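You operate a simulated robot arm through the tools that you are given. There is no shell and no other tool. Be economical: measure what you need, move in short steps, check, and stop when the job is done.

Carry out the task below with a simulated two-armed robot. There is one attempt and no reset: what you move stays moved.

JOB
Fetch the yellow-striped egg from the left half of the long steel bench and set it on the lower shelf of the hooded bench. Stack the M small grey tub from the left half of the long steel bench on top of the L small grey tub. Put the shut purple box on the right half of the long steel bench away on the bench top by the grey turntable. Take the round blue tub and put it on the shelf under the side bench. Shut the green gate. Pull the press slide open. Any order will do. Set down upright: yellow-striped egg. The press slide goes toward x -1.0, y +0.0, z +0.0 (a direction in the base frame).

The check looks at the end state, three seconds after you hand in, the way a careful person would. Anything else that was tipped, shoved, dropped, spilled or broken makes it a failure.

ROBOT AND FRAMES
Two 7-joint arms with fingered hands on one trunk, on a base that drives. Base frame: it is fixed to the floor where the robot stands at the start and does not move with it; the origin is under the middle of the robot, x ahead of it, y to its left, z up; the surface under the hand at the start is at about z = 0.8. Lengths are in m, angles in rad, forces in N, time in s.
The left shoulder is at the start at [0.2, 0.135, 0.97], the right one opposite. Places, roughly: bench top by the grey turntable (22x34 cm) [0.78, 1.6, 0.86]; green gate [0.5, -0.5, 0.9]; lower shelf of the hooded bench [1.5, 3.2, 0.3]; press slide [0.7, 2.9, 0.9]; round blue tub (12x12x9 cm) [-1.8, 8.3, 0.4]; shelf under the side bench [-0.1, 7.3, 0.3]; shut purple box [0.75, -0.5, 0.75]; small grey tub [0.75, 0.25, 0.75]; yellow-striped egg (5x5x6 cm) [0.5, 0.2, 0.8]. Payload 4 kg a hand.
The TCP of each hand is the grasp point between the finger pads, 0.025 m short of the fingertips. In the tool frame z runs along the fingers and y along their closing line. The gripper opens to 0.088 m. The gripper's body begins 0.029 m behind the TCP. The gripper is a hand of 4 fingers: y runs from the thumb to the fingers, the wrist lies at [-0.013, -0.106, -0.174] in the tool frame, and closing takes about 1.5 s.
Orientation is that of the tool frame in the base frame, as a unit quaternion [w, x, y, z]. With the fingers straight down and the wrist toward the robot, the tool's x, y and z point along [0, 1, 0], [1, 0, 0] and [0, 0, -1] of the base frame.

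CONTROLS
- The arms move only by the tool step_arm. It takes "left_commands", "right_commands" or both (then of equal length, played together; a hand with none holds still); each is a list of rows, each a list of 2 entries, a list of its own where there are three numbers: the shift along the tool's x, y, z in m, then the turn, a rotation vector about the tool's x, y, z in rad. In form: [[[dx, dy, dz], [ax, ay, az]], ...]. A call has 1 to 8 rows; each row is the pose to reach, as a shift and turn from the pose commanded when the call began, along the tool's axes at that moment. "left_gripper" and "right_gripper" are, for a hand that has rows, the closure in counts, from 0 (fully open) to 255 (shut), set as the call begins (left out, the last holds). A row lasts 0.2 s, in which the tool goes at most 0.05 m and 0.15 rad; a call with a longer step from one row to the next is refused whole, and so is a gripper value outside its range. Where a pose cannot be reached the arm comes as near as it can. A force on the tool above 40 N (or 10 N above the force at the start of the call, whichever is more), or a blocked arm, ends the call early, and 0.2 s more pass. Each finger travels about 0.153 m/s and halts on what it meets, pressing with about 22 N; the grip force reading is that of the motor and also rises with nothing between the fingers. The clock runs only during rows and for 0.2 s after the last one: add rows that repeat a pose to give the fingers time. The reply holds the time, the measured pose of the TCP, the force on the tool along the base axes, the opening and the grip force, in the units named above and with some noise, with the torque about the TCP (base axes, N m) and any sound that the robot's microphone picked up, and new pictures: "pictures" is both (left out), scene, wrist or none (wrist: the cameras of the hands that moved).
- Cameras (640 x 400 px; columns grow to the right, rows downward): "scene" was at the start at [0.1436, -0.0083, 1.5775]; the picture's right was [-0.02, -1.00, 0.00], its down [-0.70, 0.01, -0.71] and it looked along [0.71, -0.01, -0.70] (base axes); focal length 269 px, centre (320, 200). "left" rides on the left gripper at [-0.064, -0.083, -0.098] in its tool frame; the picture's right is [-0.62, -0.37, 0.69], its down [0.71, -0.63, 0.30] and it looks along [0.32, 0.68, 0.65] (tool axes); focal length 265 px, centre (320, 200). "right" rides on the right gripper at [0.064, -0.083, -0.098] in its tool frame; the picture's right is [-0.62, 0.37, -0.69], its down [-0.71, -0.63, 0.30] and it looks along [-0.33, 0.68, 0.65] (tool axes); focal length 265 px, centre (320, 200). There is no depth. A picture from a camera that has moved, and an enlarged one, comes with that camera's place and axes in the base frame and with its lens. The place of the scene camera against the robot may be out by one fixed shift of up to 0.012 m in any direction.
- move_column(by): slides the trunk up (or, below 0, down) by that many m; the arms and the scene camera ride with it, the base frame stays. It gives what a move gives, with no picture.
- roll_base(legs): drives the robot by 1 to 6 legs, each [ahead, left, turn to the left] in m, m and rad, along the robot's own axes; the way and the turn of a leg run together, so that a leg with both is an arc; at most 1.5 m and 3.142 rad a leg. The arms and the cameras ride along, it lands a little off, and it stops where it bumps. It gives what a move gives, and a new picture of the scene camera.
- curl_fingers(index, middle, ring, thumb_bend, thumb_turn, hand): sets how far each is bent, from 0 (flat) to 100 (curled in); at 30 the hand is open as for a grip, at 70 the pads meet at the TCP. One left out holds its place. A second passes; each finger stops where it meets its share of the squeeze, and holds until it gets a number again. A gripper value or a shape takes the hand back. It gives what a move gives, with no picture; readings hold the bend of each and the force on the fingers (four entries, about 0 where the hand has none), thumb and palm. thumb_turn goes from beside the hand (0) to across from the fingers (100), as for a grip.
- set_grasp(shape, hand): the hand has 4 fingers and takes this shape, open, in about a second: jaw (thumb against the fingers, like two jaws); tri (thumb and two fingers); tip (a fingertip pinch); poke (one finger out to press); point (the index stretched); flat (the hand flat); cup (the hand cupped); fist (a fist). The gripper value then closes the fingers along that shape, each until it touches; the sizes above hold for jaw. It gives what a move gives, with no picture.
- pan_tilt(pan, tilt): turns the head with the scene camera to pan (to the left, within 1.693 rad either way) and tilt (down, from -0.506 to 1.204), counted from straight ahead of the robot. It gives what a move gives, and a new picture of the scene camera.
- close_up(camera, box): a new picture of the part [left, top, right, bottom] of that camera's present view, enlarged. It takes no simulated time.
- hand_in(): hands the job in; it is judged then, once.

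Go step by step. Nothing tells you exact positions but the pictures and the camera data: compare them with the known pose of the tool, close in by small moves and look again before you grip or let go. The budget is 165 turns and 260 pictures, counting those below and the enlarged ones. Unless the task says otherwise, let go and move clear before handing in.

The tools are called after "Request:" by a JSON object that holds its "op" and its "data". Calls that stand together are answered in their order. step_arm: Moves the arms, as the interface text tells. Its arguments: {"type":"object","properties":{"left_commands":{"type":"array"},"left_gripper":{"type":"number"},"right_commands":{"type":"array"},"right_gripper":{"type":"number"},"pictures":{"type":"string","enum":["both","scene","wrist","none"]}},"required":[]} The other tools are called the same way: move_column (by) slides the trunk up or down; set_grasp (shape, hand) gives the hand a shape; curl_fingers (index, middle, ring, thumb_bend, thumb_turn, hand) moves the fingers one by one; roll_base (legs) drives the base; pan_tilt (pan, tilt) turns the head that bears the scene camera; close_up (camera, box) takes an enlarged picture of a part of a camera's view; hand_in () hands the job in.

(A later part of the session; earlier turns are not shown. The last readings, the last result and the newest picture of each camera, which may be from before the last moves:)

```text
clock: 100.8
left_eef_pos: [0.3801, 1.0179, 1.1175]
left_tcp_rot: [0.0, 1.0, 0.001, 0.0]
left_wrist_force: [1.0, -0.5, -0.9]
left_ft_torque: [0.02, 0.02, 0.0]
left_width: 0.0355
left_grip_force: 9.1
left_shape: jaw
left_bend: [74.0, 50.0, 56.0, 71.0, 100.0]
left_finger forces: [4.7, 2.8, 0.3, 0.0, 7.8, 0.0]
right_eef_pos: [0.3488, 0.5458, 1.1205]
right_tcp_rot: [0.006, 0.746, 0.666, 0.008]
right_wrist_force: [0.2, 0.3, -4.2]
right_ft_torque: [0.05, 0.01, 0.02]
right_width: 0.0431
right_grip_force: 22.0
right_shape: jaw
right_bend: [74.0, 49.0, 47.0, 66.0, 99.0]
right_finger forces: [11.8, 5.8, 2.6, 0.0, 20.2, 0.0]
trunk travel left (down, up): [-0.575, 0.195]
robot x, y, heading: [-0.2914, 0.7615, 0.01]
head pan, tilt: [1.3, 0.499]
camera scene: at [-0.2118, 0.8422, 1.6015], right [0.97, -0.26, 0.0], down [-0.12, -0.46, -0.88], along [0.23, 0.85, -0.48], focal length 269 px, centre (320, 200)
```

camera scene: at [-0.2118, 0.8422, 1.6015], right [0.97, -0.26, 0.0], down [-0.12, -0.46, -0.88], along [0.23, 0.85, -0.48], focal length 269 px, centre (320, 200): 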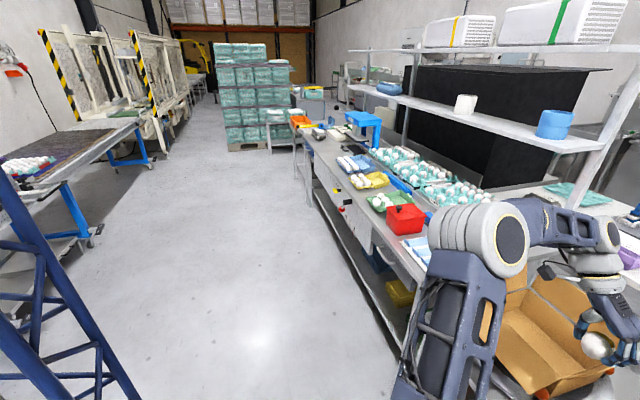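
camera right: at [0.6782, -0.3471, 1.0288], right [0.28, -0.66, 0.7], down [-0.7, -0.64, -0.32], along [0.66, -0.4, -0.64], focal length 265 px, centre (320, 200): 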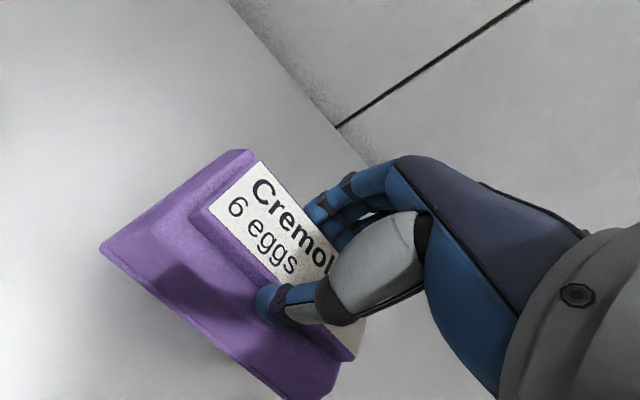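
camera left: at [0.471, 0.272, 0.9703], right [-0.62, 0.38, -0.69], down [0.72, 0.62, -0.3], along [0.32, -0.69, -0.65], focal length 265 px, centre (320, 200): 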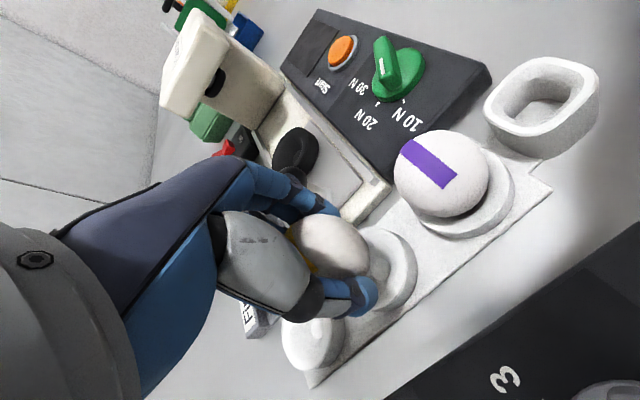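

I need a better view of the turntable bench; I drive further left and look straight ahead.

Request:
{"op": "roll_base", "data": {"legs": [[0, 0.85, 0]]}}

Request:
{"op": "pan_tilt", "data": {"pan": 0.0, "tilt": 0.6}}

Request:
{"op": "pan_tilt", "data": {"pan": -0.3, "tilt": 0.8}}

```text
clock: 105.2
left_eef_pos: [0.3875, 1.8271, 1.1171]
left_tcp_rot: [0.0, 1.0, -0.009, 0.0]
left_wrist_force: [0.3, -0.2, -0.8]
left_ft_torque: [0.0, 0.02, -0.01]
left_width: 0.0354
left_grip_force: 9.1
left_shape: jaw
left_bend: [74.0, 50.0, 56.0, 71.0, 100.0]
left_finger forces: [4.8, 2.9, 0.3, 0.0, 7.8, 0.0]
right_eef_pos: [0.346, 1.355, 1.1207]
right_tcp_rot: [0.007, 0.753, 0.658, 0.008]
right_wrist_force: [0.3, 0.3, -4.8]
right_ft_torque: [0.0, -0.05, 0.01]
right_width: 0.0433
right_grip_force: 21.7
right_shape: jaw
right_bend: [74.0, 49.0, 47.0, 66.0, 99.0]
right_finger forces: [11.8, 5.6, 2.7, 0.0, 20.2, 0.0]
trunk travel left (down, up): [-0.575, 0.195]
robot x, y, heading: [-0.2992, 1.5856, -0.016]
head pan, tilt: [1.3, 0.499]
camera scene: at [-0.2077, 1.6642, 1.6015], right [0.96, -0.28, 0.0], down [-0.13, -0.46, -0.88], along [0.25, 0.84, -0.48], focal length 269 px, centre (320, 200)
```

scene: 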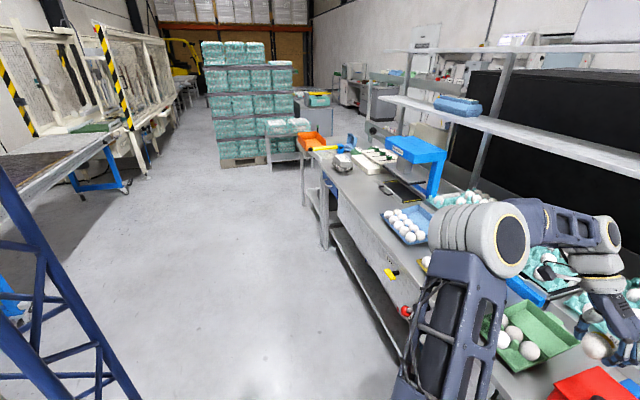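

```text
clock: 106.7
left_eef_pos: [0.3863, 1.8279, 1.1167]
left_tcp_rot: [0.0, 1.0, -0.01, 0.0]
left_wrist_force: [0.0, -0.2, -0.5]
left_ft_torque: [0.01, -0.01, -0.02]
left_width: 0.0354
left_grip_force: 9.2
left_shape: jaw
left_bend: [74.0, 50.0, 56.0, 71.0, 100.0]
left_finger forces: [4.7, 2.8, 0.3, 0.0, 7.8, 0.0]
right_eef_pos: [0.3469, 1.3559, 1.1209]
right_tcp_rot: [0.007, 0.754, 0.657, 0.008]
right_wrist_force: [-0.6, 0.1, -4.2]
right_ft_torque: [0.01, -0.04, -0.01]
right_width: 0.0431
right_grip_force: 21.9
right_shape: jaw
right_bend: [74.0, 49.0, 47.0, 66.0, 99.0]
right_finger forces: [11.8, 5.6, 2.6, 0.0, 20.2, 0.1]
trunk travel left (down, up): [-0.575, 0.195]
robot x, y, heading: [-0.2952, 1.5844, -0.012]
head pan, tilt: [0.0, 0.6]
camera scene: at [-0.1448, 1.5758, 1.5924], right [-0.01, -1.0, 0.0], down [-0.56, 0.01, -0.82], along [0.82, -0.01, -0.57], focal length 269 px, centre (320, 200)
```

scene: 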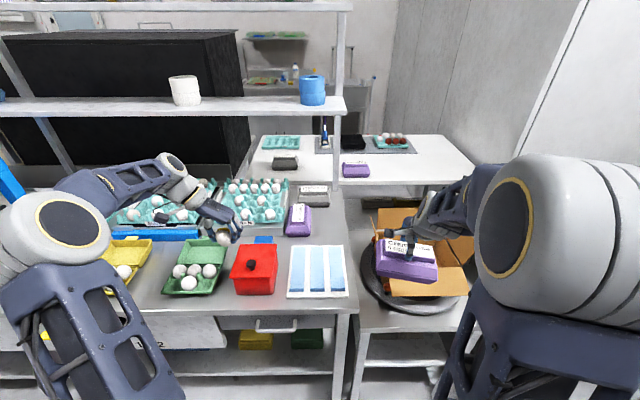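

```text
clock: 107.5
left_eef_pos: [0.3871, 1.8271, 1.1171]
left_tcp_rot: [0.001, 1.0, -0.01, 0.0]
left_wrist_force: [0.1, 0.6, 0.1]
left_ft_torque: [-0.01, 0.01, 0.0]
left_width: 0.0353
left_grip_force: 9.6
left_shape: jaw
left_bend: [74.0, 50.0, 56.0, 71.0, 100.0]
left_finger forces: [4.7, 2.8, 0.4, 0.1, 7.8, 0.0]
right_eef_pos: [0.3466, 1.3568, 1.1206]
right_tcp_rot: [0.007, 0.754, 0.657, 0.008]
right_wrist_force: [0.4, -0.8, -4.0]
right_ft_torque: [-0.01, -0.02, -0.02]
right_width: 0.0432
right_grip_force: 22.0
right_shape: jaw
right_bend: [74.0, 49.0, 47.0, 66.0, 99.0]
right_finger forces: [11.8, 5.6, 2.6, 0.0, 20.2, 0.0]
trunk travel left (down, up): [-0.575, 0.195]
robot x, y, heading: [-0.2953, 1.5851, -0.014]
head pan, tilt: [-0.3, 0.799]
camera scene: at [-0.1564, 1.552, 1.5755], right [-0.31, -0.95, 0.0], down [-0.68, 0.22, -0.7], along [0.66, -0.21, -0.72], focal length 269 px, centre (320, 200)
```

scene: 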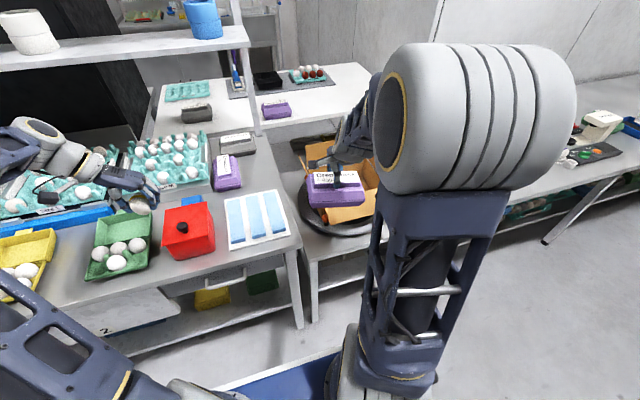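

The target is the right end of this bench, next to the turntable. I zoom in to find free space.

Request:
{"op": "close_up", "data": {"camera": "scene", "box": [140, 110, 340, 260]}}

Request:
{"op": "pan_tilt", "data": {"pan": -0.1, "tilt": 0.7}}

Request:
{"op": "close_up", "data": {"camera": "scene", "box": [220, 140, 380, 260]}}

```text
2.67 times, centred on (240, 185) of scene
camera zoom: at [-0.1564, 1.552, 1.5755], right [-0.31, -0.95, 0.0], down [-0.68, 0.22, -0.7], along [0.66, -0.21, -0.72], focal length 718 px, centre (533, 240)
```

zoom: 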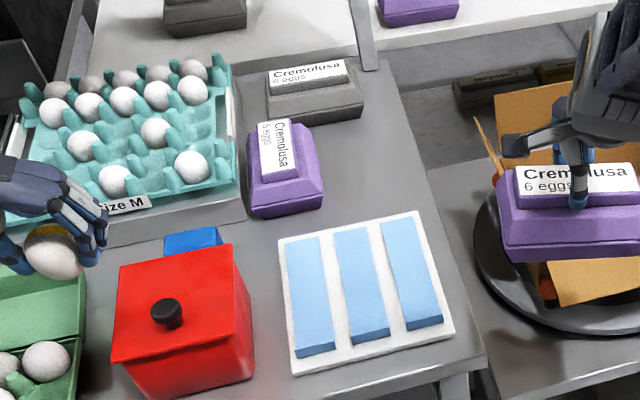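

```text
clock: 108.2
left_eef_pos: [0.387, 1.8257, 1.1173]
left_tcp_rot: [0.001, 1.0, -0.01, 0.0]
left_wrist_force: [-0.7, -0.3, 0.0]
left_ft_torque: [-0.03, -0.01, -0.02]
left_width: 0.0357
left_grip_force: 8.5
left_shape: jaw
left_bend: [74.0, 50.0, 56.0, 71.0, 100.0]
left_finger forces: [4.7, 2.8, 0.4, 0.0, 7.7, 0.0]
right_eef_pos: [0.3464, 1.3563, 1.12]
right_tcp_rot: [0.006, 0.754, 0.657, 0.008]
right_wrist_force: [-0.1, 0.5, -4.6]
right_ft_torque: [0.0, -0.04, 0.0]
right_width: 0.0431
right_grip_force: 21.9
right_shape: jaw
right_bend: [74.0, 49.0, 47.0, 66.0, 99.0]
right_finger forces: [11.9, 5.7, 2.6, 0.0, 20.2, 0.0]
trunk travel left (down, up): [-0.575, 0.195]
robot x, y, heading: [-0.2967, 1.5899, -0.017]
head pan, tilt: [-0.099, 0.7]
camera scene: at [-0.1488, 1.5673, 1.5837], right [-0.11, -0.99, 0.0], down [-0.64, 0.07, -0.76], along [0.76, -0.09, -0.64], focal length 269 px, centre (320, 200)
```

scene: 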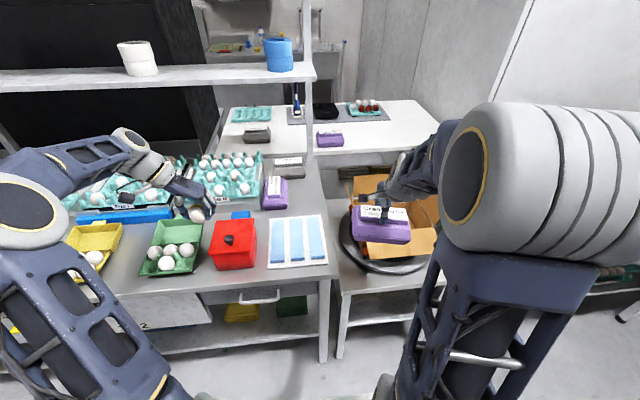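

```text
3.33 times, centred on (300, 200) of scene
camera zoom: at [-0.1488, 1.5673, 1.5837], right [-0.11, -0.99, 0.0], down [-0.64, 0.07, -0.76], along [0.76, -0.09, -0.64], focal length 898 px, centre (387, 200)
```

zoom: 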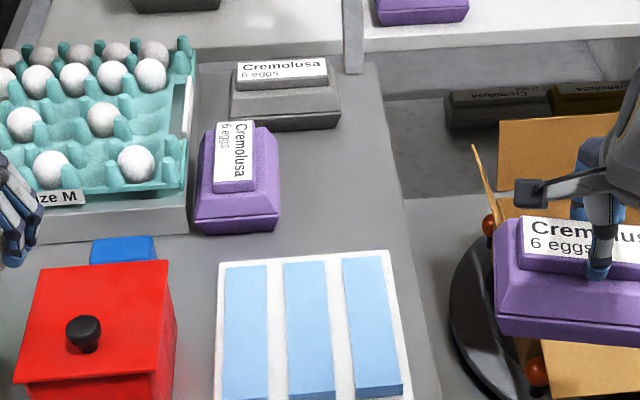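

There's a free strip right of the existing purple box: y 1.45–1.60, x 0.69–0.95. The box must lie lengthwise along x, centred about (0.80,1.535). I raise the right hand and drive in.

Request:
{"op": "step_arm", "data": {"right_commands": [[[0, 0, -0.03], [0, 0, 0]], [[0, 0, -0.06], [0, 0, 0]]], "pictures": "none"}}

Request:
{"op": "roll_base", "data": {"legs": [[0, 0.15, 0.014], [0.26, 0, 0]]}}

Request:
{"op": "step_arm", "data": {"right_commands": [[[0, 0, 0], [0, 0, -0.14]], [[0, 0, 0], [0, 0, -0.28]], [[0, 0, 0], [0, 0, -0.42]], [[0, 0, 0], [0, 0, -0.56]], [[0, 0, 0], [0, 0, -0.7]], [[0, 0, 0], [0, 0, -0.84]], [[0, 0, 0], [0, 0, -0.98]], [[0, 0, 0], [0, 0, -1.12]]], "pictures": "none"}}

Request:
{"op": "step_arm", "data": {"right_commands": [[[0, 0, 0], [0, 0, -0.14]], [[0, 0, 0], [0, 0, -0.28]], [[0, 0, 0], [0, 0, -0.42]], [[0, 0, 0], [0, 0, -0.56]], [[0, 0, 0], [0, 0, -0.587]]], "pictures": "both"}}

```text
clock: 108.8
left_eef_pos: [0.3875, 1.8262, 1.1174]
left_tcp_rot: [0.0, 1.0, -0.01, 0.0]
left_wrist_force: [0.5, -0.4, -1.0]
left_ft_torque: [0.0, 0.01, 0.0]
left_width: 0.0353
left_grip_force: 9.1
left_shape: jaw
left_bend: [74.0, 50.0, 56.0, 71.0, 100.0]
left_finger forces: [4.7, 3.0, 0.4, 0.0, 7.9, 0.0]
right_eef_pos: [0.345, 1.3539, 1.1798]
right_tcp_rot: [0.006, 0.754, 0.657, 0.007]
right_wrist_force: [0.7, -0.4, -4.8]
right_ft_torque: [0.02, -0.07, 0.02]
right_width: 0.0434
right_grip_force: 21.6
right_shape: jaw
right_bend: [74.0, 49.0, 47.0, 66.0, 99.0]
right_finger forces: [11.8, 5.7, 2.8, 0.0, 20.1, 0.1]
trunk travel left (down, up): [-0.575, 0.195]
robot x, y, heading: [-0.2939, 1.5841, -0.015]
head pan, tilt: [-0.099, 0.7]
```

```text
clock: 111.7
left_eef_pos: [0.6435, 1.9885, 1.1175]
left_tcp_rot: [-0.001, 1.0, -0.001, 0.0]
left_wrist_force: [-0.8, 0.5, -0.3]
left_ft_torque: [0.01, -0.01, 0.0]
left_width: 0.0355
left_grip_force: 8.4
left_shape: jaw
left_bend: [74.0, 50.0, 56.0, 71.0, 100.0]
left_finger forces: [4.7, 2.9, 0.5, 0.0, 7.7, 0.0]
right_eef_pos: [0.61, 1.5167, 1.1813]
right_tcp_rot: [0.007, 0.748, 0.664, 0.008]
right_wrist_force: [-0.5, 1.0, -4.0]
right_ft_torque: [0.03, -0.01, 0.03]
right_width: 0.0431
right_grip_force: 21.6
right_shape: jaw
right_bend: [74.0, 49.0, 47.0, 66.0, 99.0]
right_finger forces: [11.8, 5.5, 2.7, 0.0, 20.1, 0.0]
trunk travel left (down, up): [-0.575, 0.195]
robot x, y, heading: [-0.0353, 1.7356, 0.003]
head pan, tilt: [-0.099, 0.7]
camera scene: at [0.1124, 1.7189, 1.5838], right [-0.09, -1.0, 0.0], down [-0.64, 0.06, -0.76], along [0.76, -0.07, -0.64], focal length 269 px, centre (320, 200)
```

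scene: 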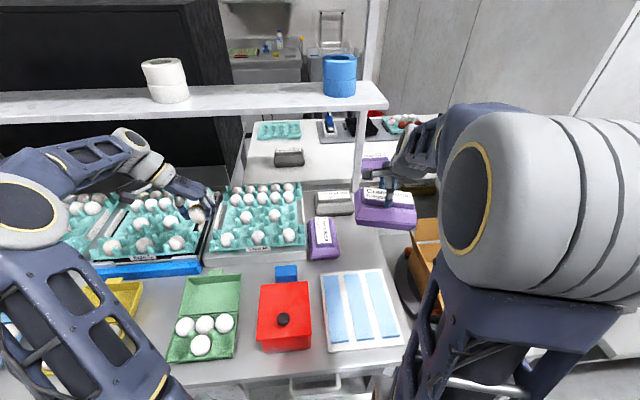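

```text
clock: 113.5
left_eef_pos: [0.6447, 1.988, 1.1165]
left_tcp_rot: [0.0, 1.0, 0.0, 0.0]
left_wrist_force: [0.4, 0.2, -0.2]
left_ft_torque: [0.0, 0.01, 0.0]
left_width: 0.0355
left_grip_force: 9.1
left_shape: jaw
left_bend: [74.0, 50.0, 56.0, 71.0, 100.0]
left_finger forces: [4.8, 2.8, 0.4, 0.1, 7.9, 0.0]
right_eef_pos: [0.6103, 1.5143, 1.1808]
right_tcp_rot: [0.011, 0.279, 0.96, 0.002]
right_wrist_force: [0.0, -0.7, -5.4]
right_ft_torque: [-0.02, 0.01, 0.0]
right_width: 0.0432
right_grip_force: 22.2
right_shape: jaw
right_bend: [74.0, 49.0, 48.0, 66.0, 99.0]
right_finger forces: [11.9, 5.5, 2.5, 0.0, 20.0, 0.0]
trunk travel left (down, up): [-0.575, 0.195]
robot x, y, heading: [-0.0316, 1.7325, 0.003]
head pan, tilt: [-0.099, 0.7]
```

```text
clock: 114.7
left_eef_pos: [0.6453, 1.9882, 1.1183]
left_tcp_rot: [0.0, 1.0, -0.001, -0.001]
left_wrist_force: [0.6, 0.3, -0.9]
left_ft_torque: [0.0, -0.01, 0.01]
left_width: 0.0351
left_grip_force: 8.7
left_shape: jaw
left_bend: [74.0, 50.0, 56.0, 71.0, 100.0]
left_finger forces: [4.7, 2.9, 0.4, 0.1, 7.8, 0.1]
right_eef_pos: [0.6094, 1.5157, 1.1787]
right_tcp_rot: [0.01, -0.009, 1.0, 0.0]
right_wrist_force: [0.1, -0.5, -3.7]
right_ft_torque: [0.05, -0.01, 0.01]
right_width: 0.043
right_grip_force: 22.2
right_shape: jaw
right_bend: [74.0, 49.0, 48.0, 66.0, 99.0]
right_finger forces: [12.0, 5.5, 2.5, 0.0, 20.1, 0.0]
trunk travel left (down, up): [-0.575, 0.195]
robot x, y, heading: [-0.0343, 1.7353, 0.005]
head pan, tilt: [-0.099, 0.7]
camera scene: at [0.1123, 1.7189, 1.5838], right [-0.09, -1.0, 0.0], down [-0.64, 0.06, -0.76], along [0.76, -0.07, -0.64], focal length 269 px, centre (320, 200)
camera right: at [0.5444, 1.4317, 1.2764], right [0.6, 0.38, 0.71], down [0.73, -0.62, -0.29], along [0.32, 0.69, -0.65], focal length 265 px, centre (320, 200)
```

scene: 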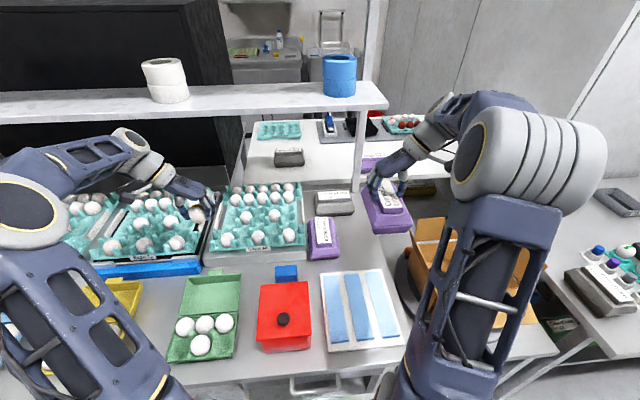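
right: 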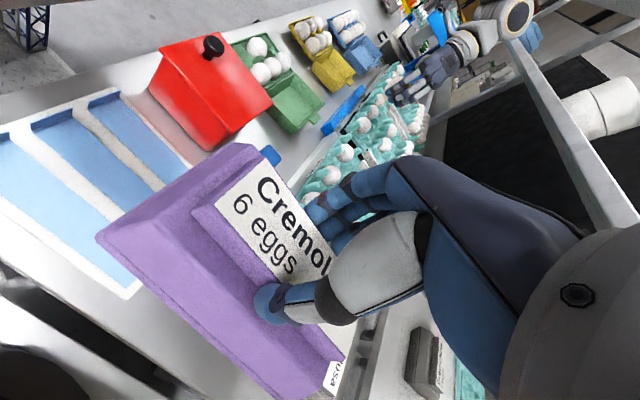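

The box is oriented lengthwise. I move it forward over the free strip and look.

Request:
{"op": "step_arm", "data": {"right_commands": [[[-0.045, 0.003, 0], [0, 0, 0]], [[-0.09, 0.006, 0], [0, 0, 0]], [[-0.135, 0.01, 0.01], [0, 0, 0]], [[-0.175, 0.015, 0.03], [0, 0, 0]], [[-0.19, 0.015, 0.065], [0, 0, 0]], [[-0.19, 0.015, 0.1], [0, 0, 0]], [[-0.19, 0.015, 0.1], [0, 0, 0]]], "pictures": "both"}}

Request:
{"op": "close_up", "data": {"camera": "scene", "box": [280, 160, 440, 280]}}

```text
clock: 116.3
left_eef_pos: [0.6442, 1.988, 1.116]
left_tcp_rot: [0.0, 1.0, 0.0, 0.0]
left_wrist_force: [-0.5, -1.4, -0.7]
left_ft_torque: [0.03, -0.01, -0.01]
left_width: 0.0354
left_grip_force: 8.9
left_shape: jaw
left_bend: [74.0, 50.0, 56.0, 71.0, 100.0]
left_finger forces: [4.8, 2.9, 0.4, 0.1, 7.9, 0.0]
right_eef_pos: [0.8005, 1.5327, 1.0812]
right_tcp_rot: [0.01, -0.01, 1.0, 0.0]
right_wrist_force: [-0.6, 0.2, -3.6]
right_ft_torque: [0.05, -0.03, 0.02]
right_width: 0.0433
right_grip_force: 21.6
right_shape: jaw
right_bend: [74.0, 48.0, 55.0, 66.0, 99.0]
right_finger forces: [13.2, 7.2, 0.0, 0.1, 20.3, 0.0]
right hand out of reach, approached as far as the arm can: row 5
trunk travel left (down, up): [-0.575, 0.195]
robot x, y, heading: [-0.0317, 1.7322, 0.008]
head pan, tilt: [-0.099, 0.7]
camera scene: at [0.1126, 1.719, 1.5837], right [-0.09, -1.0, 0.0], down [-0.64, 0.06, -0.76], along [0.76, -0.07, -0.64], focal length 269 px, centre (320, 200)
camera right: at [0.736, 1.4493, 1.1783], right [0.6, 0.38, 0.7], down [0.73, -0.62, -0.29], along [0.32, 0.69, -0.65], focal length 265 px, centre (320, 200)
```

scene: 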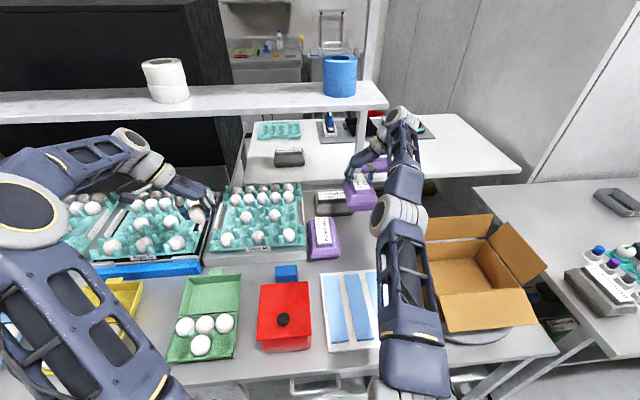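
right: 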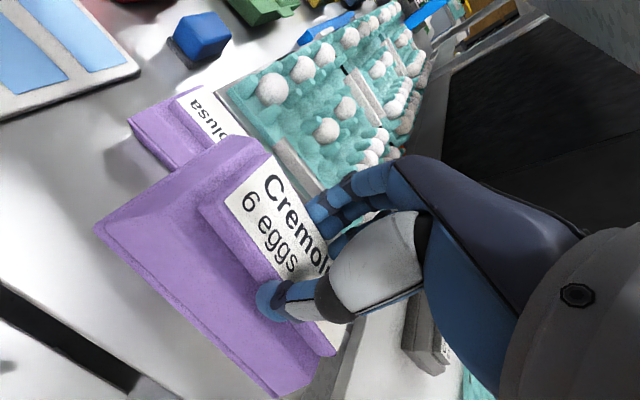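

```text
3.33 times, centred on (360, 220) of scene
camera zoom: at [0.1126, 1.719, 1.5837], right [-0.09, -1.0, 0.0], down [-0.64, 0.06, -0.76], along [0.76, -0.07, -0.64], focal length 898 px, centre (187, 133)
```

zoom: 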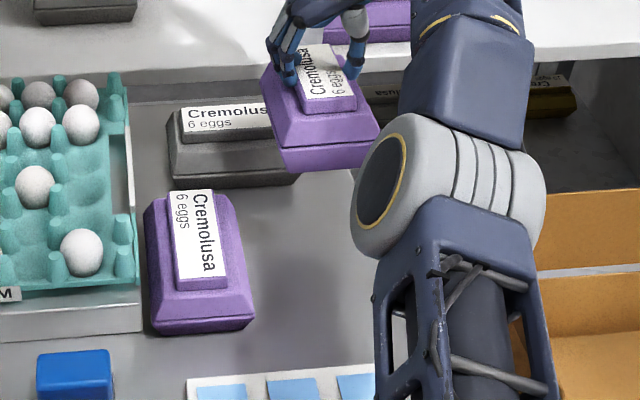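

My box's centre is ≈(0.81,1.52); neighbour's edge is y≈1.588 and the grey box starts at x≈0.917. I straighten by 0.08 rad, pull back 1 cm and lower.

Request:
{"op": "step_arm", "data": {"right_commands": [[[0.01, 0, 0.03], [0, 0, 0.08]], [[0.01, 0, 0.07], [0, 0, 0.08]], [[0.01, 0, 0.11], [0, 0, 0.08]], [[0.01, 0, 0.14], [0, 0, 0.08]], [[0.01, 0, 0.14], [0, 0, 0.08]]], "pictures": "wrist"}}

Request:
{"op": "close_up", "data": {"camera": "scene", "box": [280, 160, 440, 280]}}

```text
clock: 117.0
left_eef_pos: [0.6428, 1.9895, 1.1176]
left_tcp_rot: [0.0, 1.0, -0.001, 0.001]
left_wrist_force: [-0.3, 0.2, -0.8]
left_ft_torque: [-0.01, 0.0, 0.0]
left_width: 0.0357
left_grip_force: 8.9
left_shape: jaw
left_bend: [74.0, 50.0, 56.0, 71.0, 100.0]
left_finger forces: [4.7, 2.9, 0.2, 0.1, 8.0, 0.0]
right_eef_pos: [0.8176, 1.5261, 1.0224]
right_tcp_rot: [0.02, 0.03, 0.999, 0.007]
right_wrist_force: [-9.3, 0.8, 19.6]
right_ft_torque: [0.23, -0.57, 0.09]
right_width: 0.0441
right_grip_force: 22.0
right_shape: jaw
right_bend: [74.0, 50.0, 78.0, 65.0, 96.0]
right_finger forces: [11.4, 5.0, 23.9, 0.0, 21.8, 0.1]
right hand out of reach, approached as far as the arm can: row 1, 2, 3
trunk travel left (down, up): [-0.575, 0.195]
robot x, y, heading: [-0.0307, 1.731, 0.003]
head pan, tilt: [-0.099, 0.7]
stopped in row 3 (right hand): the force on the tool passed its limit at 60 N (the readings are from after the stop); the commanded pose is now the measured one
camera right: at [0.7449, 1.4469, 1.1176], right [0.61, 0.32, 0.72], down [0.69, -0.67, -0.29], along [0.39, 0.67, -0.63], focal length 265 px, centre (320, 200)
```

right: 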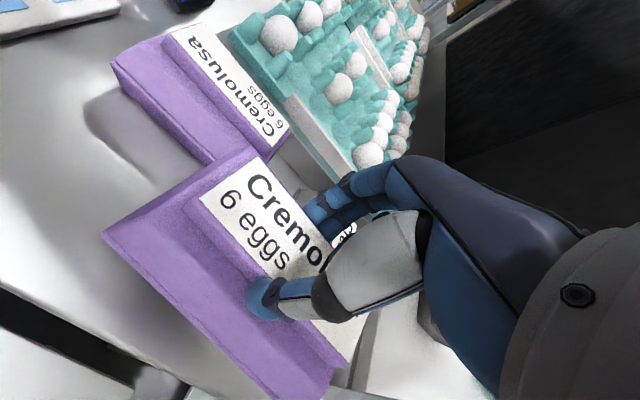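

```text
3.33 times, centred on (360, 220) of scene
camera zoom: at [0.1108, 1.719, 1.5843], right [-0.09, -1.0, 0.0], down [-0.64, 0.06, -0.77], along [0.76, -0.07, -0.64], focal length 898 px, centre (187, 133)
```

zoom: 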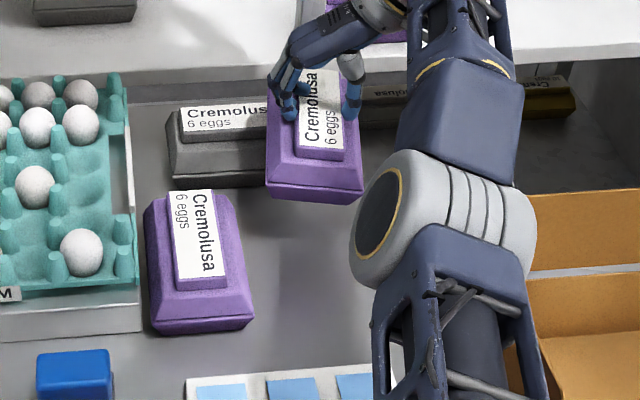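

Something stopped the arm (likely the low elbow). I lift back up and raise the trunk so the arm comes from above.

Request:
{"op": "step_arm", "data": {"right_commands": [[[0.02, 0.0, -0.03], [0, 0, 0]], [[0.03, 0.0, -0.06], [0, 0, 0]]], "pictures": "none"}}

Request:
{"op": "close_up", "data": {"camera": "scene", "box": [280, 160, 520, 340]}}

Request:
{"op": "move_column", "data": {"by": 0.15}}

Request:
{"op": "close_up", "data": {"camera": "scene", "box": [240, 140, 560, 340]}}

```text
clock: 117.5
left_eef_pos: [0.6429, 1.9874, 1.1169]
left_tcp_rot: [0.001, 1.0, -0.001, 0.0]
left_wrist_force: [-0.4, 0.2, -0.7]
left_ft_torque: [0.03, 0.0, 0.03]
left_width: 0.0354
left_grip_force: 8.8
left_shape: jaw
left_bend: [74.0, 50.0, 56.0, 71.0, 100.0]
left_finger forces: [4.8, 2.9, 0.4, 0.1, 7.8, 0.0]
right_eef_pos: [0.8085, 1.5234, 1.0786]
right_tcp_rot: [0.013, 0.029, 0.999, 0.004]
right_wrist_force: [0.6, 0.2, -4.2]
right_ft_torque: [0.02, -0.06, -0.05]
right_width: 0.0426
right_grip_force: 21.7
right_shape: jaw
right_bend: [74.0, 48.0, 55.0, 66.0, 100.0]
right_finger forces: [13.2, 6.3, 3.6, 0.0, 19.8, 0.0]
right hand out of reach, approached as far as the arm can: row 1, 2
trunk travel left (down, up): [-0.575, 0.195]
robot x, y, heading: [-0.0355, 1.7328, 0.011]
head pan, tilt: [-0.099, 0.7]
```

```text
2.22 times, centred on (400, 250) of scene
camera zoom: at [0.1127, 1.7188, 1.5835], right [-0.09, -1.0, 0.0], down [-0.64, 0.06, -0.76], along [0.76, -0.07, -0.64], focal length 599 px, centre (142, 89)
```

zoom: 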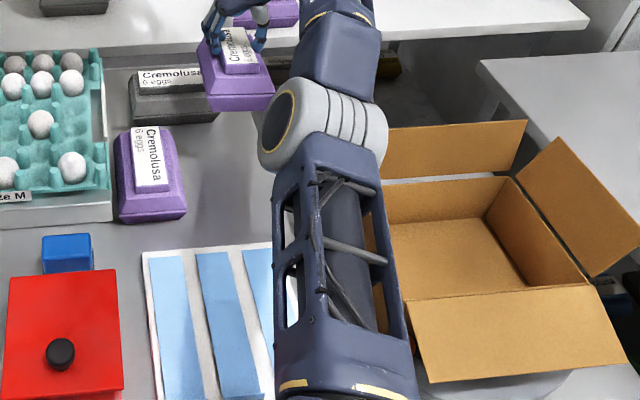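

```text
clock: 118.6
left_eef_pos: [0.6426, 1.9862, 1.2092]
left_tcp_rot: [-0.001, 1.0, -0.001, 0.0]
left_wrist_force: [-0.1, 0.0, -0.6]
left_ft_torque: [-0.04, -0.05, 0.01]
left_width: 0.0352
left_grip_force: 9.5
left_shape: jaw
left_bend: [74.0, 50.0, 56.0, 71.0, 100.0]
left_finger forces: [4.7, 2.9, 0.5, 0.0, 7.7, 0.0]
right_eef_pos: [0.8052, 1.518, 1.1651]
right_tcp_rot: [0.006, 0.032, 0.999, 0.002]
right_wrist_force: [1.8, -5.6, -4.6]
right_ft_torque: [0.93, 0.17, -0.01]
right_width: 0.0426
right_grip_force: 21.5
right_shape: jaw
right_bend: [74.0, 48.0, 55.0, 66.0, 100.0]
right_finger forces: [13.2, 6.5, 3.0, 0.0, 19.7, 0.0]
trunk travel left (down, up): [-0.667, 0.103]
robot x, y, heading: [-0.034, 1.7342, 0.004]
head pan, tilt: [-0.099, 0.7]
stopped: the force on the tool passed its limit at 63 N (the readings are from after the stop); the commanded pose is now the measured one
```

```text
2.00 times, centred on (400, 240) of scene
camera zoom: at [0.1125, 1.7182, 1.6763], right [-0.1, -1.0, 0.0], down [-0.64, 0.06, -0.76], along [0.76, -0.07, -0.64], focal length 539 px, centre (160, 120)
```

zoom: 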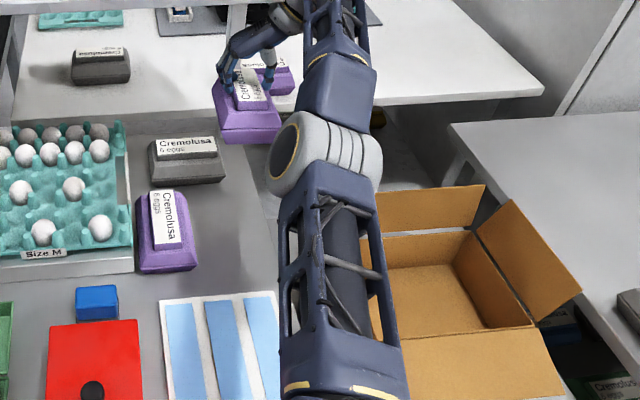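

The forearm reaches around under the shelf in this orientation (it comes from beyond the hand). I pull back and turn the hand the other way, so the forearm comes from my side.

Request:
{"op": "step_arm", "data": {"right_commands": [[[0.04, 0, 0], [0, 0, 0]], [[0.08, 0, 0], [0, 0, 0]], [[0.12, 0, 0], [0, 0, 0]], [[0.16, 0, 0], [0, 0, 0]], [[0.2, 0, 0], [0, 0, 0]]], "pictures": "none"}}

Request:
{"op": "step_arm", "data": {"right_commands": [[[0, 0, 0], [0, 0, 0.15]], [[0, 0, 0], [0, 0, 0.3]], [[0, 0, 0], [0, 0, 0.45]], [[0, 0, 0], [0, 0, 0.6]], [[0, 0, 0], [0, 0, 0.75]], [[0, 0, 0], [0, 0, 0.9]], [[0, 0, 0], [0, 0, 1.05]], [[0, 0, 0], [0, 0, 1.2]]], "pictures": "none"}}

Request:
{"op": "step_arm", "data": {"right_commands": [[[0, 0, 0], [0, 0, 0.15]], [[0, 0, 0], [0, 0, 0.3]], [[0, 0, 0], [0, 0, 0.45]], [[0, 0, 0], [0, 0, 0.6]], [[0, 0, 0], [0, 0, 0.75]], [[0, 0, 0], [0, 0, 0.9]], [[0, 0, 0], [0, 0, 1.05]], [[0, 0, 0], [0, 0, 1.2]]], "pictures": "both"}}

```text
clock: 119.8
left_eef_pos: [0.6431, 1.9872, 1.2095]
left_tcp_rot: [0.0, 1.0, -0.001, -0.001]
left_wrist_force: [0.9, 0.0, -0.8]
left_ft_torque: [0.02, 0.02, -0.03]
left_width: 0.0354
left_grip_force: 8.7
left_shape: jaw
left_bend: [74.0, 50.0, 56.0, 71.0, 100.0]
left_finger forces: [4.7, 3.0, 0.4, 0.1, 7.9, 0.0]
right_eef_pos: [0.7837, 1.47, 1.1893]
right_tcp_rot: [0.007, 0.031, 1.0, 0.002]
right_wrist_force: [-1.0, 0.0, -3.3]
right_ft_torque: [0.04, -0.02, -0.02]
right_width: 0.0424
right_grip_force: 21.5
right_shape: jaw
right_bend: [74.0, 48.0, 55.0, 66.0, 100.0]
right_finger forces: [13.1, 6.6, 2.8, 0.0, 19.7, 0.0]
right hand out of reach, approached as far as the arm can: row 1, 2, 3, 4, 5
trunk travel left (down, up): [-0.667, 0.103]
robot x, y, heading: [-0.0359, 1.7311, 0.003]
head pan, tilt: [-0.099, 0.7]
```

```text
clock: 121.6
left_eef_pos: [0.6434, 1.9876, 1.2087]
left_tcp_rot: [0.0, 1.0, -0.001, 0.0]
left_wrist_force: [0.5, 0.4, -0.8]
left_ft_torque: [-0.01, -0.03, 0.01]
left_width: 0.0354
left_grip_force: 8.8
left_shape: jaw
left_bend: [74.0, 50.0, 56.0, 71.0, 100.0]
left_finger forces: [4.7, 2.9, 0.4, 0.0, 7.8, 0.0]
right_eef_pos: [0.885, 1.4274, 1.2221]
right_tcp_rot: [0.003, 0.59, 0.807, 0.007]
right_wrist_force: [-0.6, -0.1, -4.2]
right_ft_torque: [0.01, -0.03, 0.0]
right_width: 0.0427
right_grip_force: 21.9
right_shape: jaw
right_bend: [74.0, 48.0, 55.0, 66.0, 100.0]
right_finger forces: [13.0, 6.6, 2.9, 0.0, 19.6, 0.0]
right hand out of reach, approached as far as the arm can: row 1, 2, 3, 4, 5, 6, 7, 8
trunk travel left (down, up): [-0.667, 0.103]
robot x, y, heading: [-0.0354, 1.7365, 0.006]
head pan, tilt: [-0.099, 0.7]
```

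```text
clock: 123.3
left_eef_pos: [0.6436, 1.9864, 1.2089]
left_tcp_rot: [-0.001, 1.0, -0.001, 0.0]
left_wrist_force: [0.5, -0.8, -0.6]
left_ft_torque: [0.01, 0.0, -0.03]
left_width: 0.0352
left_grip_force: 9.1
left_shape: jaw
left_bend: [74.0, 50.0, 56.0, 71.0, 100.0]
left_finger forces: [4.7, 2.8, 0.4, 0.0, 7.8, 0.1]
right_eef_pos: [0.8991, 1.4192, 1.2271]
right_tcp_rot: [0.006, 0.923, 0.386, 0.008]
right_wrist_force: [-0.7, -6.4, 2.1]
right_ft_torque: [0.99, 0.22, 0.39]
right_width: 0.043
right_grip_force: 22.2
right_shape: jaw
right_bend: [74.0, 48.0, 55.0, 66.0, 100.0]
right_finger forces: [13.0, 6.5, 2.1, 0.1, 19.7, 0.0]
right hand out of reach, approached as far as the arm can: row 1, 2, 3, 4, 5, 6, 7, 8
trunk travel left (down, up): [-0.667, 0.103]
robot x, y, heading: [-0.0354, 1.735, 0.007]
head pan, tilt: [-0.099, 0.7]
stopped in row 8 (right hand): the force on the tool passed its limit at 47 N (the readings are from after the stop); the commanded pose is now the measured one
camera scene: at [0.1119, 1.7175, 1.6755], right [-0.1, -1.0, 0.0], down [-0.64, 0.06, -0.76], along [0.76, -0.07, -0.64], focal length 269 px, centre (320, 200)
camera right: at [0.8824, 1.5256, 1.326], right [-0.19, -0.7, 0.69], down [-0.94, -0.07, -0.32], along [0.27, -0.71, -0.65], focal length 265 px, centre (320, 200)
```

scene: 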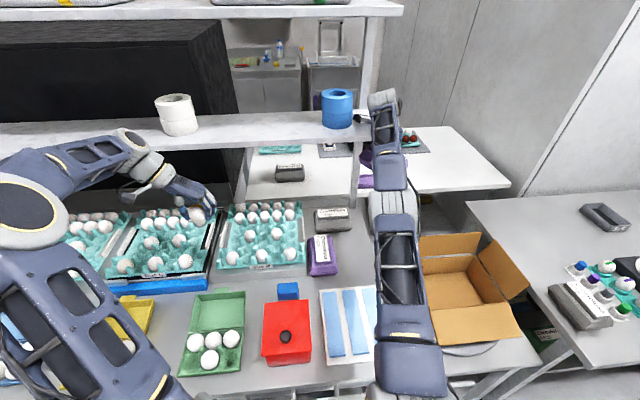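
right: 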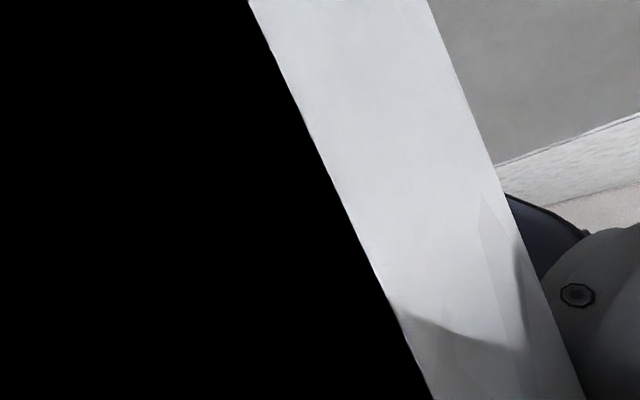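

The arm is badly placed near the shelf. I back the base straight out to free it.

Request:
{"op": "roll_base", "data": {"legs": [[-0.3, 0, 0]]}}

Request:
{"op": "close_up", "data": {"camera": "right", "box": [0, 0, 640, 400]}}

```text
clock: 125.4
left_eef_pos: [0.3434, 1.9825, 1.2092]
left_tcp_rot: [-0.001, 1.0, -0.004, -0.001]
left_wrist_force: [0.5, -0.8, -0.4]
left_ft_torque: [0.0, 0.0, -0.03]
left_width: 0.0354
left_grip_force: 9.1
left_shape: jaw
left_bend: [74.0, 50.0, 56.0, 71.0, 100.0]
left_finger forces: [4.8, 2.9, 0.4, 0.0, 7.8, 0.0]
right_eef_pos: [0.5955, 1.4165, 1.227]
right_tcp_rot: [0.005, 0.923, 0.385, 0.008]
right_wrist_force: [-0.6, -0.6, -5.7]
right_ft_torque: [-0.04, 0.02, 0.01]
right_width: 0.0428
right_grip_force: 21.8
right_shape: jaw
right_bend: [74.0, 48.0, 55.0, 66.0, 100.0]
right_finger forces: [13.0, 6.9, 1.6, 0.0, 20.0, 0.0]
trunk travel left (down, up): [-0.667, 0.103]
robot x, y, heading: [-0.3335, 1.7338, 0.002]
head pan, tilt: [-0.099, 0.7]
camera scene: at [-0.1895, 1.7172, 1.6755], right [-0.1, -0.99, 0.0], down [-0.64, 0.06, -0.76], along [0.76, -0.08, -0.64], focal length 269 px, centre (320, 200)
```

scene: 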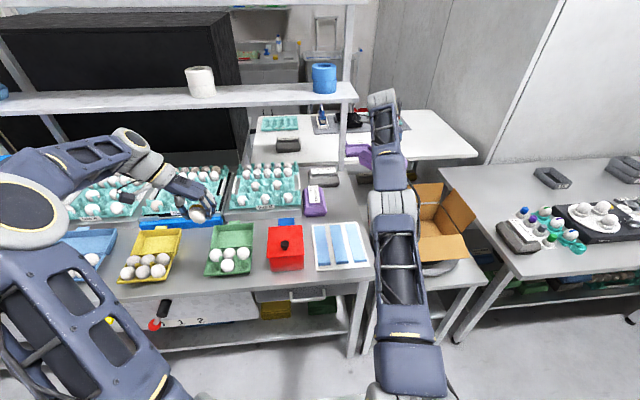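

```text
1.00 times, centred on (320, 200) of right (not enlarged: the box is as wide or as high as the picture)
camera zoom: at [0.5802, 1.5229, 1.3254], right [-0.19, -0.7, 0.69], down [-0.94, -0.06, -0.32], along [0.27, -0.71, -0.65], focal length 265 px, centre (320, 200)
```

zoom: 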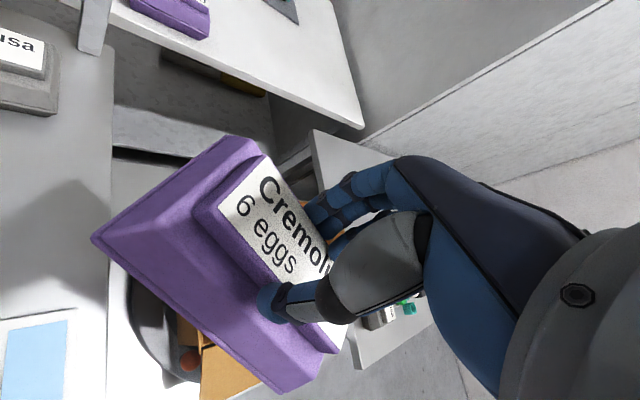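

Free again, with nothing disturbed. I bring the hand nearer while finishing the turn.

Request:
{"op": "step_arm", "data": {"right_commands": [[[-0.015, -0.03, 0], [0, 0, 0.1]], [[-0.03, -0.06, 0.01], [0, 0, 0.23]], [[-0.045, -0.095, 0.02], [0, 0, 0.36]], [[-0.06, -0.13, 0.03], [0, 0, 0.5]], [[-0.077, -0.163, 0.04], [0, 0, 0.64]], [[-0.077, -0.163, 0.05], [0, 0, 0.78]], [[-0.077, -0.163, 0.05], [0, 0, 0.78]]], "pictures": "both"}}

```text
clock: 127.0
left_eef_pos: [0.3436, 1.9834, 1.2083]
left_tcp_rot: [0.0, 1.0, -0.004, -0.001]
left_wrist_force: [1.0, -0.4, -1.0]
left_ft_torque: [-0.02, -0.01, 0.0]
left_width: 0.0353
left_grip_force: 9.0
left_shape: jaw
left_bend: [74.0, 50.0, 56.0, 71.0, 100.0]
left_finger forces: [4.7, 3.0, 0.4, 0.1, 7.8, 0.1]
right_eef_pos: [0.5417, 1.4768, 1.2016]
right_tcp_rot: [0.002, 1.0, 0.004, 0.008]
right_wrist_force: [0.2, 0.2, -5.4]
right_ft_torque: [-0.01, 0.0, 0.01]
right_width: 0.0427
right_grip_force: 21.5
right_shape: jaw
right_bend: [74.0, 48.0, 55.0, 66.0, 100.0]
right_finger forces: [12.9, 7.0, 1.4, 0.0, 19.8, 0.1]
right hand out of reach, approached as far as the arm can: row 1, 2, 3, 4, 5, 6, 7
trunk travel left (down, up): [-0.667, 0.103]
robot x, y, heading: [-0.335, 1.7347, -0.003]
head pan, tilt: [-0.099, 0.7]
camera scene: at [-0.1896, 1.7172, 1.6755], right [-0.1, -0.99, 0.0], down [-0.64, 0.06, -0.76], along [0.76, -0.08, -0.64], focal length 269 px, centre (320, 200)
camera right: at [0.6036, 1.5619, 1.3005], right [-0.63, -0.37, 0.68], down [-0.71, 0.62, -0.32], along [-0.31, -0.69, -0.66], focal length 265 px, centre (320, 200)
```

scene: 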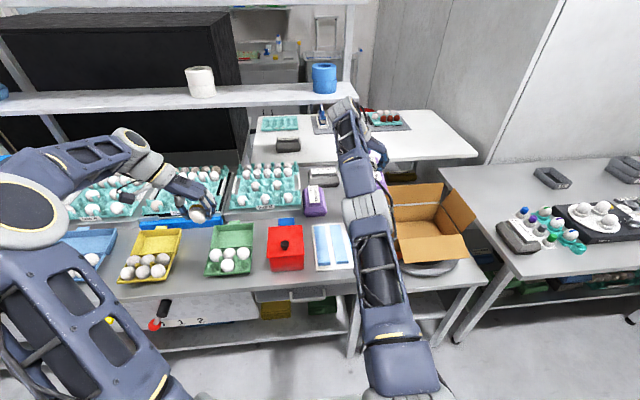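
right: 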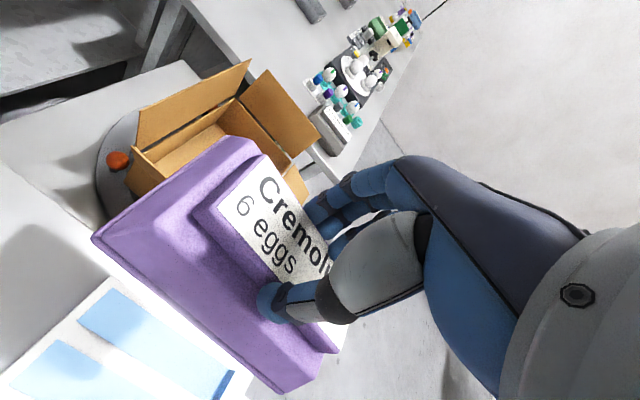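

Triangulating the neighbour's label shows this bench top is at z≈0.86. So the free strip is x 0.63–0.86, y 1.455–1.595, and the target box centre is (0.745,1.525). I drive in with this orientation.

Request:
{"op": "roll_base", "data": {"legs": [[0.22, 0.03, 0]]}}

Request:
{"op": "step_arm", "data": {"right_commands": [[[0, 0, 0.03], [0, 0, 0]], [[0, 0, 0.06], [0, 0, 0]], [[0, 0, 0.06], [0, 0, 0]]], "pictures": "both"}}

Request:
{"op": "close_up", "data": {"camera": "scene", "box": [280, 140, 440, 260]}}

```text
clock: 128.5
left_eef_pos: [0.5244, 2.0065, 1.2095]
left_tcp_rot: [0.0, 1.0, -0.005, 0.0]
left_wrist_force: [0.2, 1.1, -0.6]
left_ft_torque: [-0.03, 0.0, 0.02]
left_width: 0.0355
left_grip_force: 9.3
left_shape: jaw
left_bend: [74.0, 50.0, 56.0, 71.0, 100.0]
left_finger forces: [4.8, 2.9, 0.5, 0.1, 7.9, 0.1]
right_eef_pos: [0.7136, 1.5003, 1.203]
right_tcp_rot: [0.0, 1.0, 0.009, -0.01]
right_wrist_force: [-49.3, 1.1, -3.1]
right_ft_torque: [0.03, -5.46, 4.86]
right_width: 0.042
right_grip_force: 22.0
right_shape: jaw
right_bend: [74.0, 49.0, 55.0, 66.0, 99.0]
right_finger forces: [13.1, 10.4, 0.0, 0.0, 19.0, 0.0]
trunk travel left (down, up): [-0.667, 0.103]
robot x, y, heading: [-0.1537, 1.7557, -0.001]
head pan, tilt: [-0.099, 0.7]
stopped in leg 1: the force on the tool passed its limit at 302 N (the readings are from after the stop); the commanded pose is now the measured one
camera scene: at [-0.0103, 1.7411, 1.6759], right [-0.1, -0.99, 0.0], down [-0.64, 0.07, -0.77], along [0.76, -0.08, -0.64], focal length 269 px, centre (320, 200)
```

scene: 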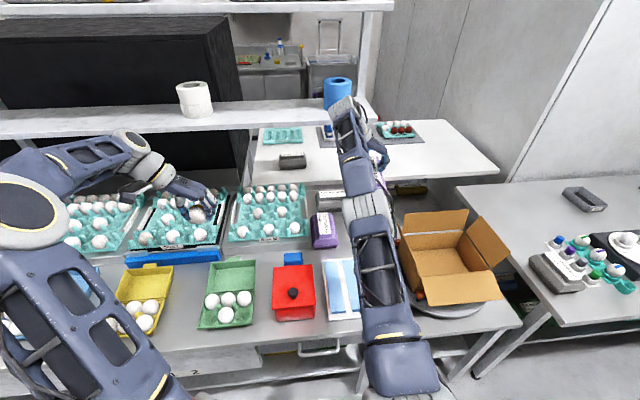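

```text
clock: 128.8
left_eef_pos: [0.5234, 2.0059, 1.2082]
left_tcp_rot: [0.0, 1.0, -0.004, 0.0]
left_wrist_force: [-0.5, 0.8, -1.0]
left_ft_torque: [-0.01, -0.03, -0.01]
left_width: 0.0355
left_grip_force: 9.3
left_shape: jaw
left_bend: [74.0, 50.0, 56.0, 71.0, 100.0]
left_finger forces: [4.8, 2.9, 0.4, 0.0, 8.0, 0.0]
right_eef_pos: [0.7161, 1.4996, 1.2032]
right_tcp_rot: [0.0, 1.0, 0.007, -0.004]
right_wrist_force: [-52.5, 0.3, -1.1]
right_ft_torque: [0.18, -5.98, 5.15]
right_width: 0.0421
right_grip_force: 21.4
right_shape: jaw
right_bend: [74.0, 49.0, 55.0, 66.0, 99.0]
right_finger forces: [13.1, 10.3, 0.1, 0.1, 18.9, 0.1]
right hand out of reach, approached as far as the arm can: row 1
trunk travel left (down, up): [-0.667, 0.103]
robot x, y, heading: [-0.1553, 1.7587, -0.006]
head pan, tilt: [-0.099, 0.7]
stopped in row 1 (right hand): the force on the tool passed its limit at 66 N (the readings are from after the stop); the commanded pose is now the measured one
camera scene: at [-0.0112, 1.7411, 1.6758], right [-0.1, -0.99, 0.0], down [-0.64, 0.07, -0.77], along [0.76, -0.08, -0.64], focal length 269 px, centre (320, 200)
camera right: at [0.7801, 1.5848, 1.3007], right [-0.61, -0.38, 0.7], down [-0.73, 0.62, -0.3], along [-0.32, -0.69, -0.65], focal length 265 px, centre (320, 200)
```

scene: 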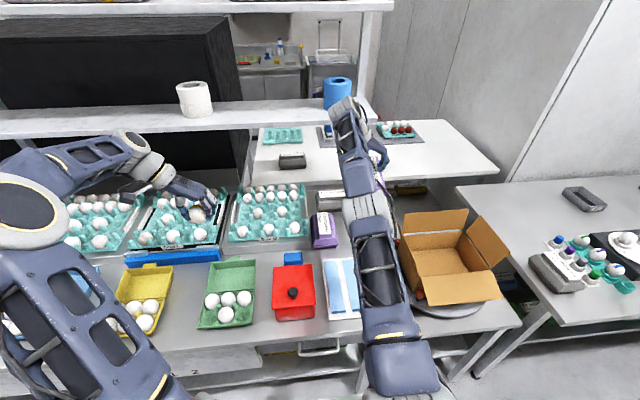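
right: 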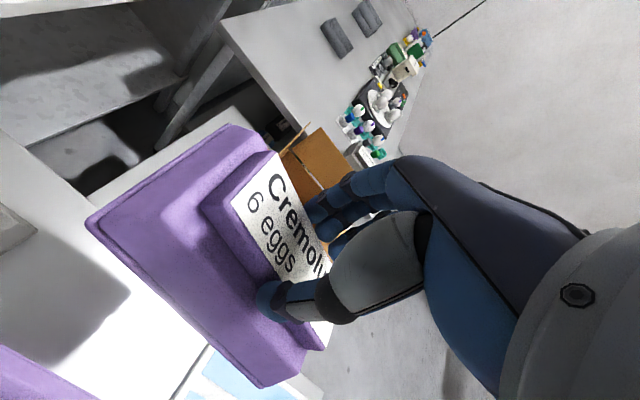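

```text
3.33 times, centred on (360, 200) of scene
camera zoom: at [-0.0112, 1.7411, 1.6758], right [-0.1, -0.99, 0.0], down [-0.64, 0.07, -0.77], along [0.76, -0.08, -0.64], focal length 898 px, centre (187, 200)
```

zoom: 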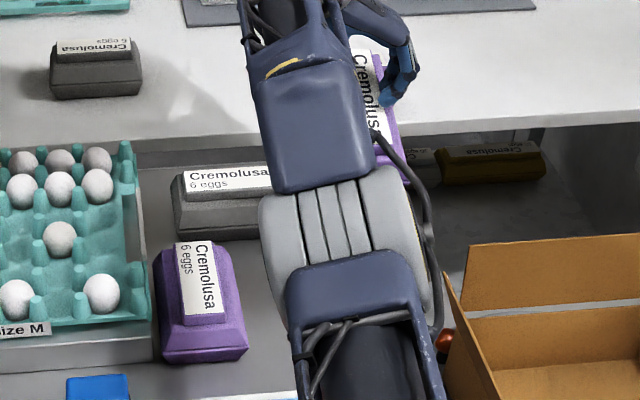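

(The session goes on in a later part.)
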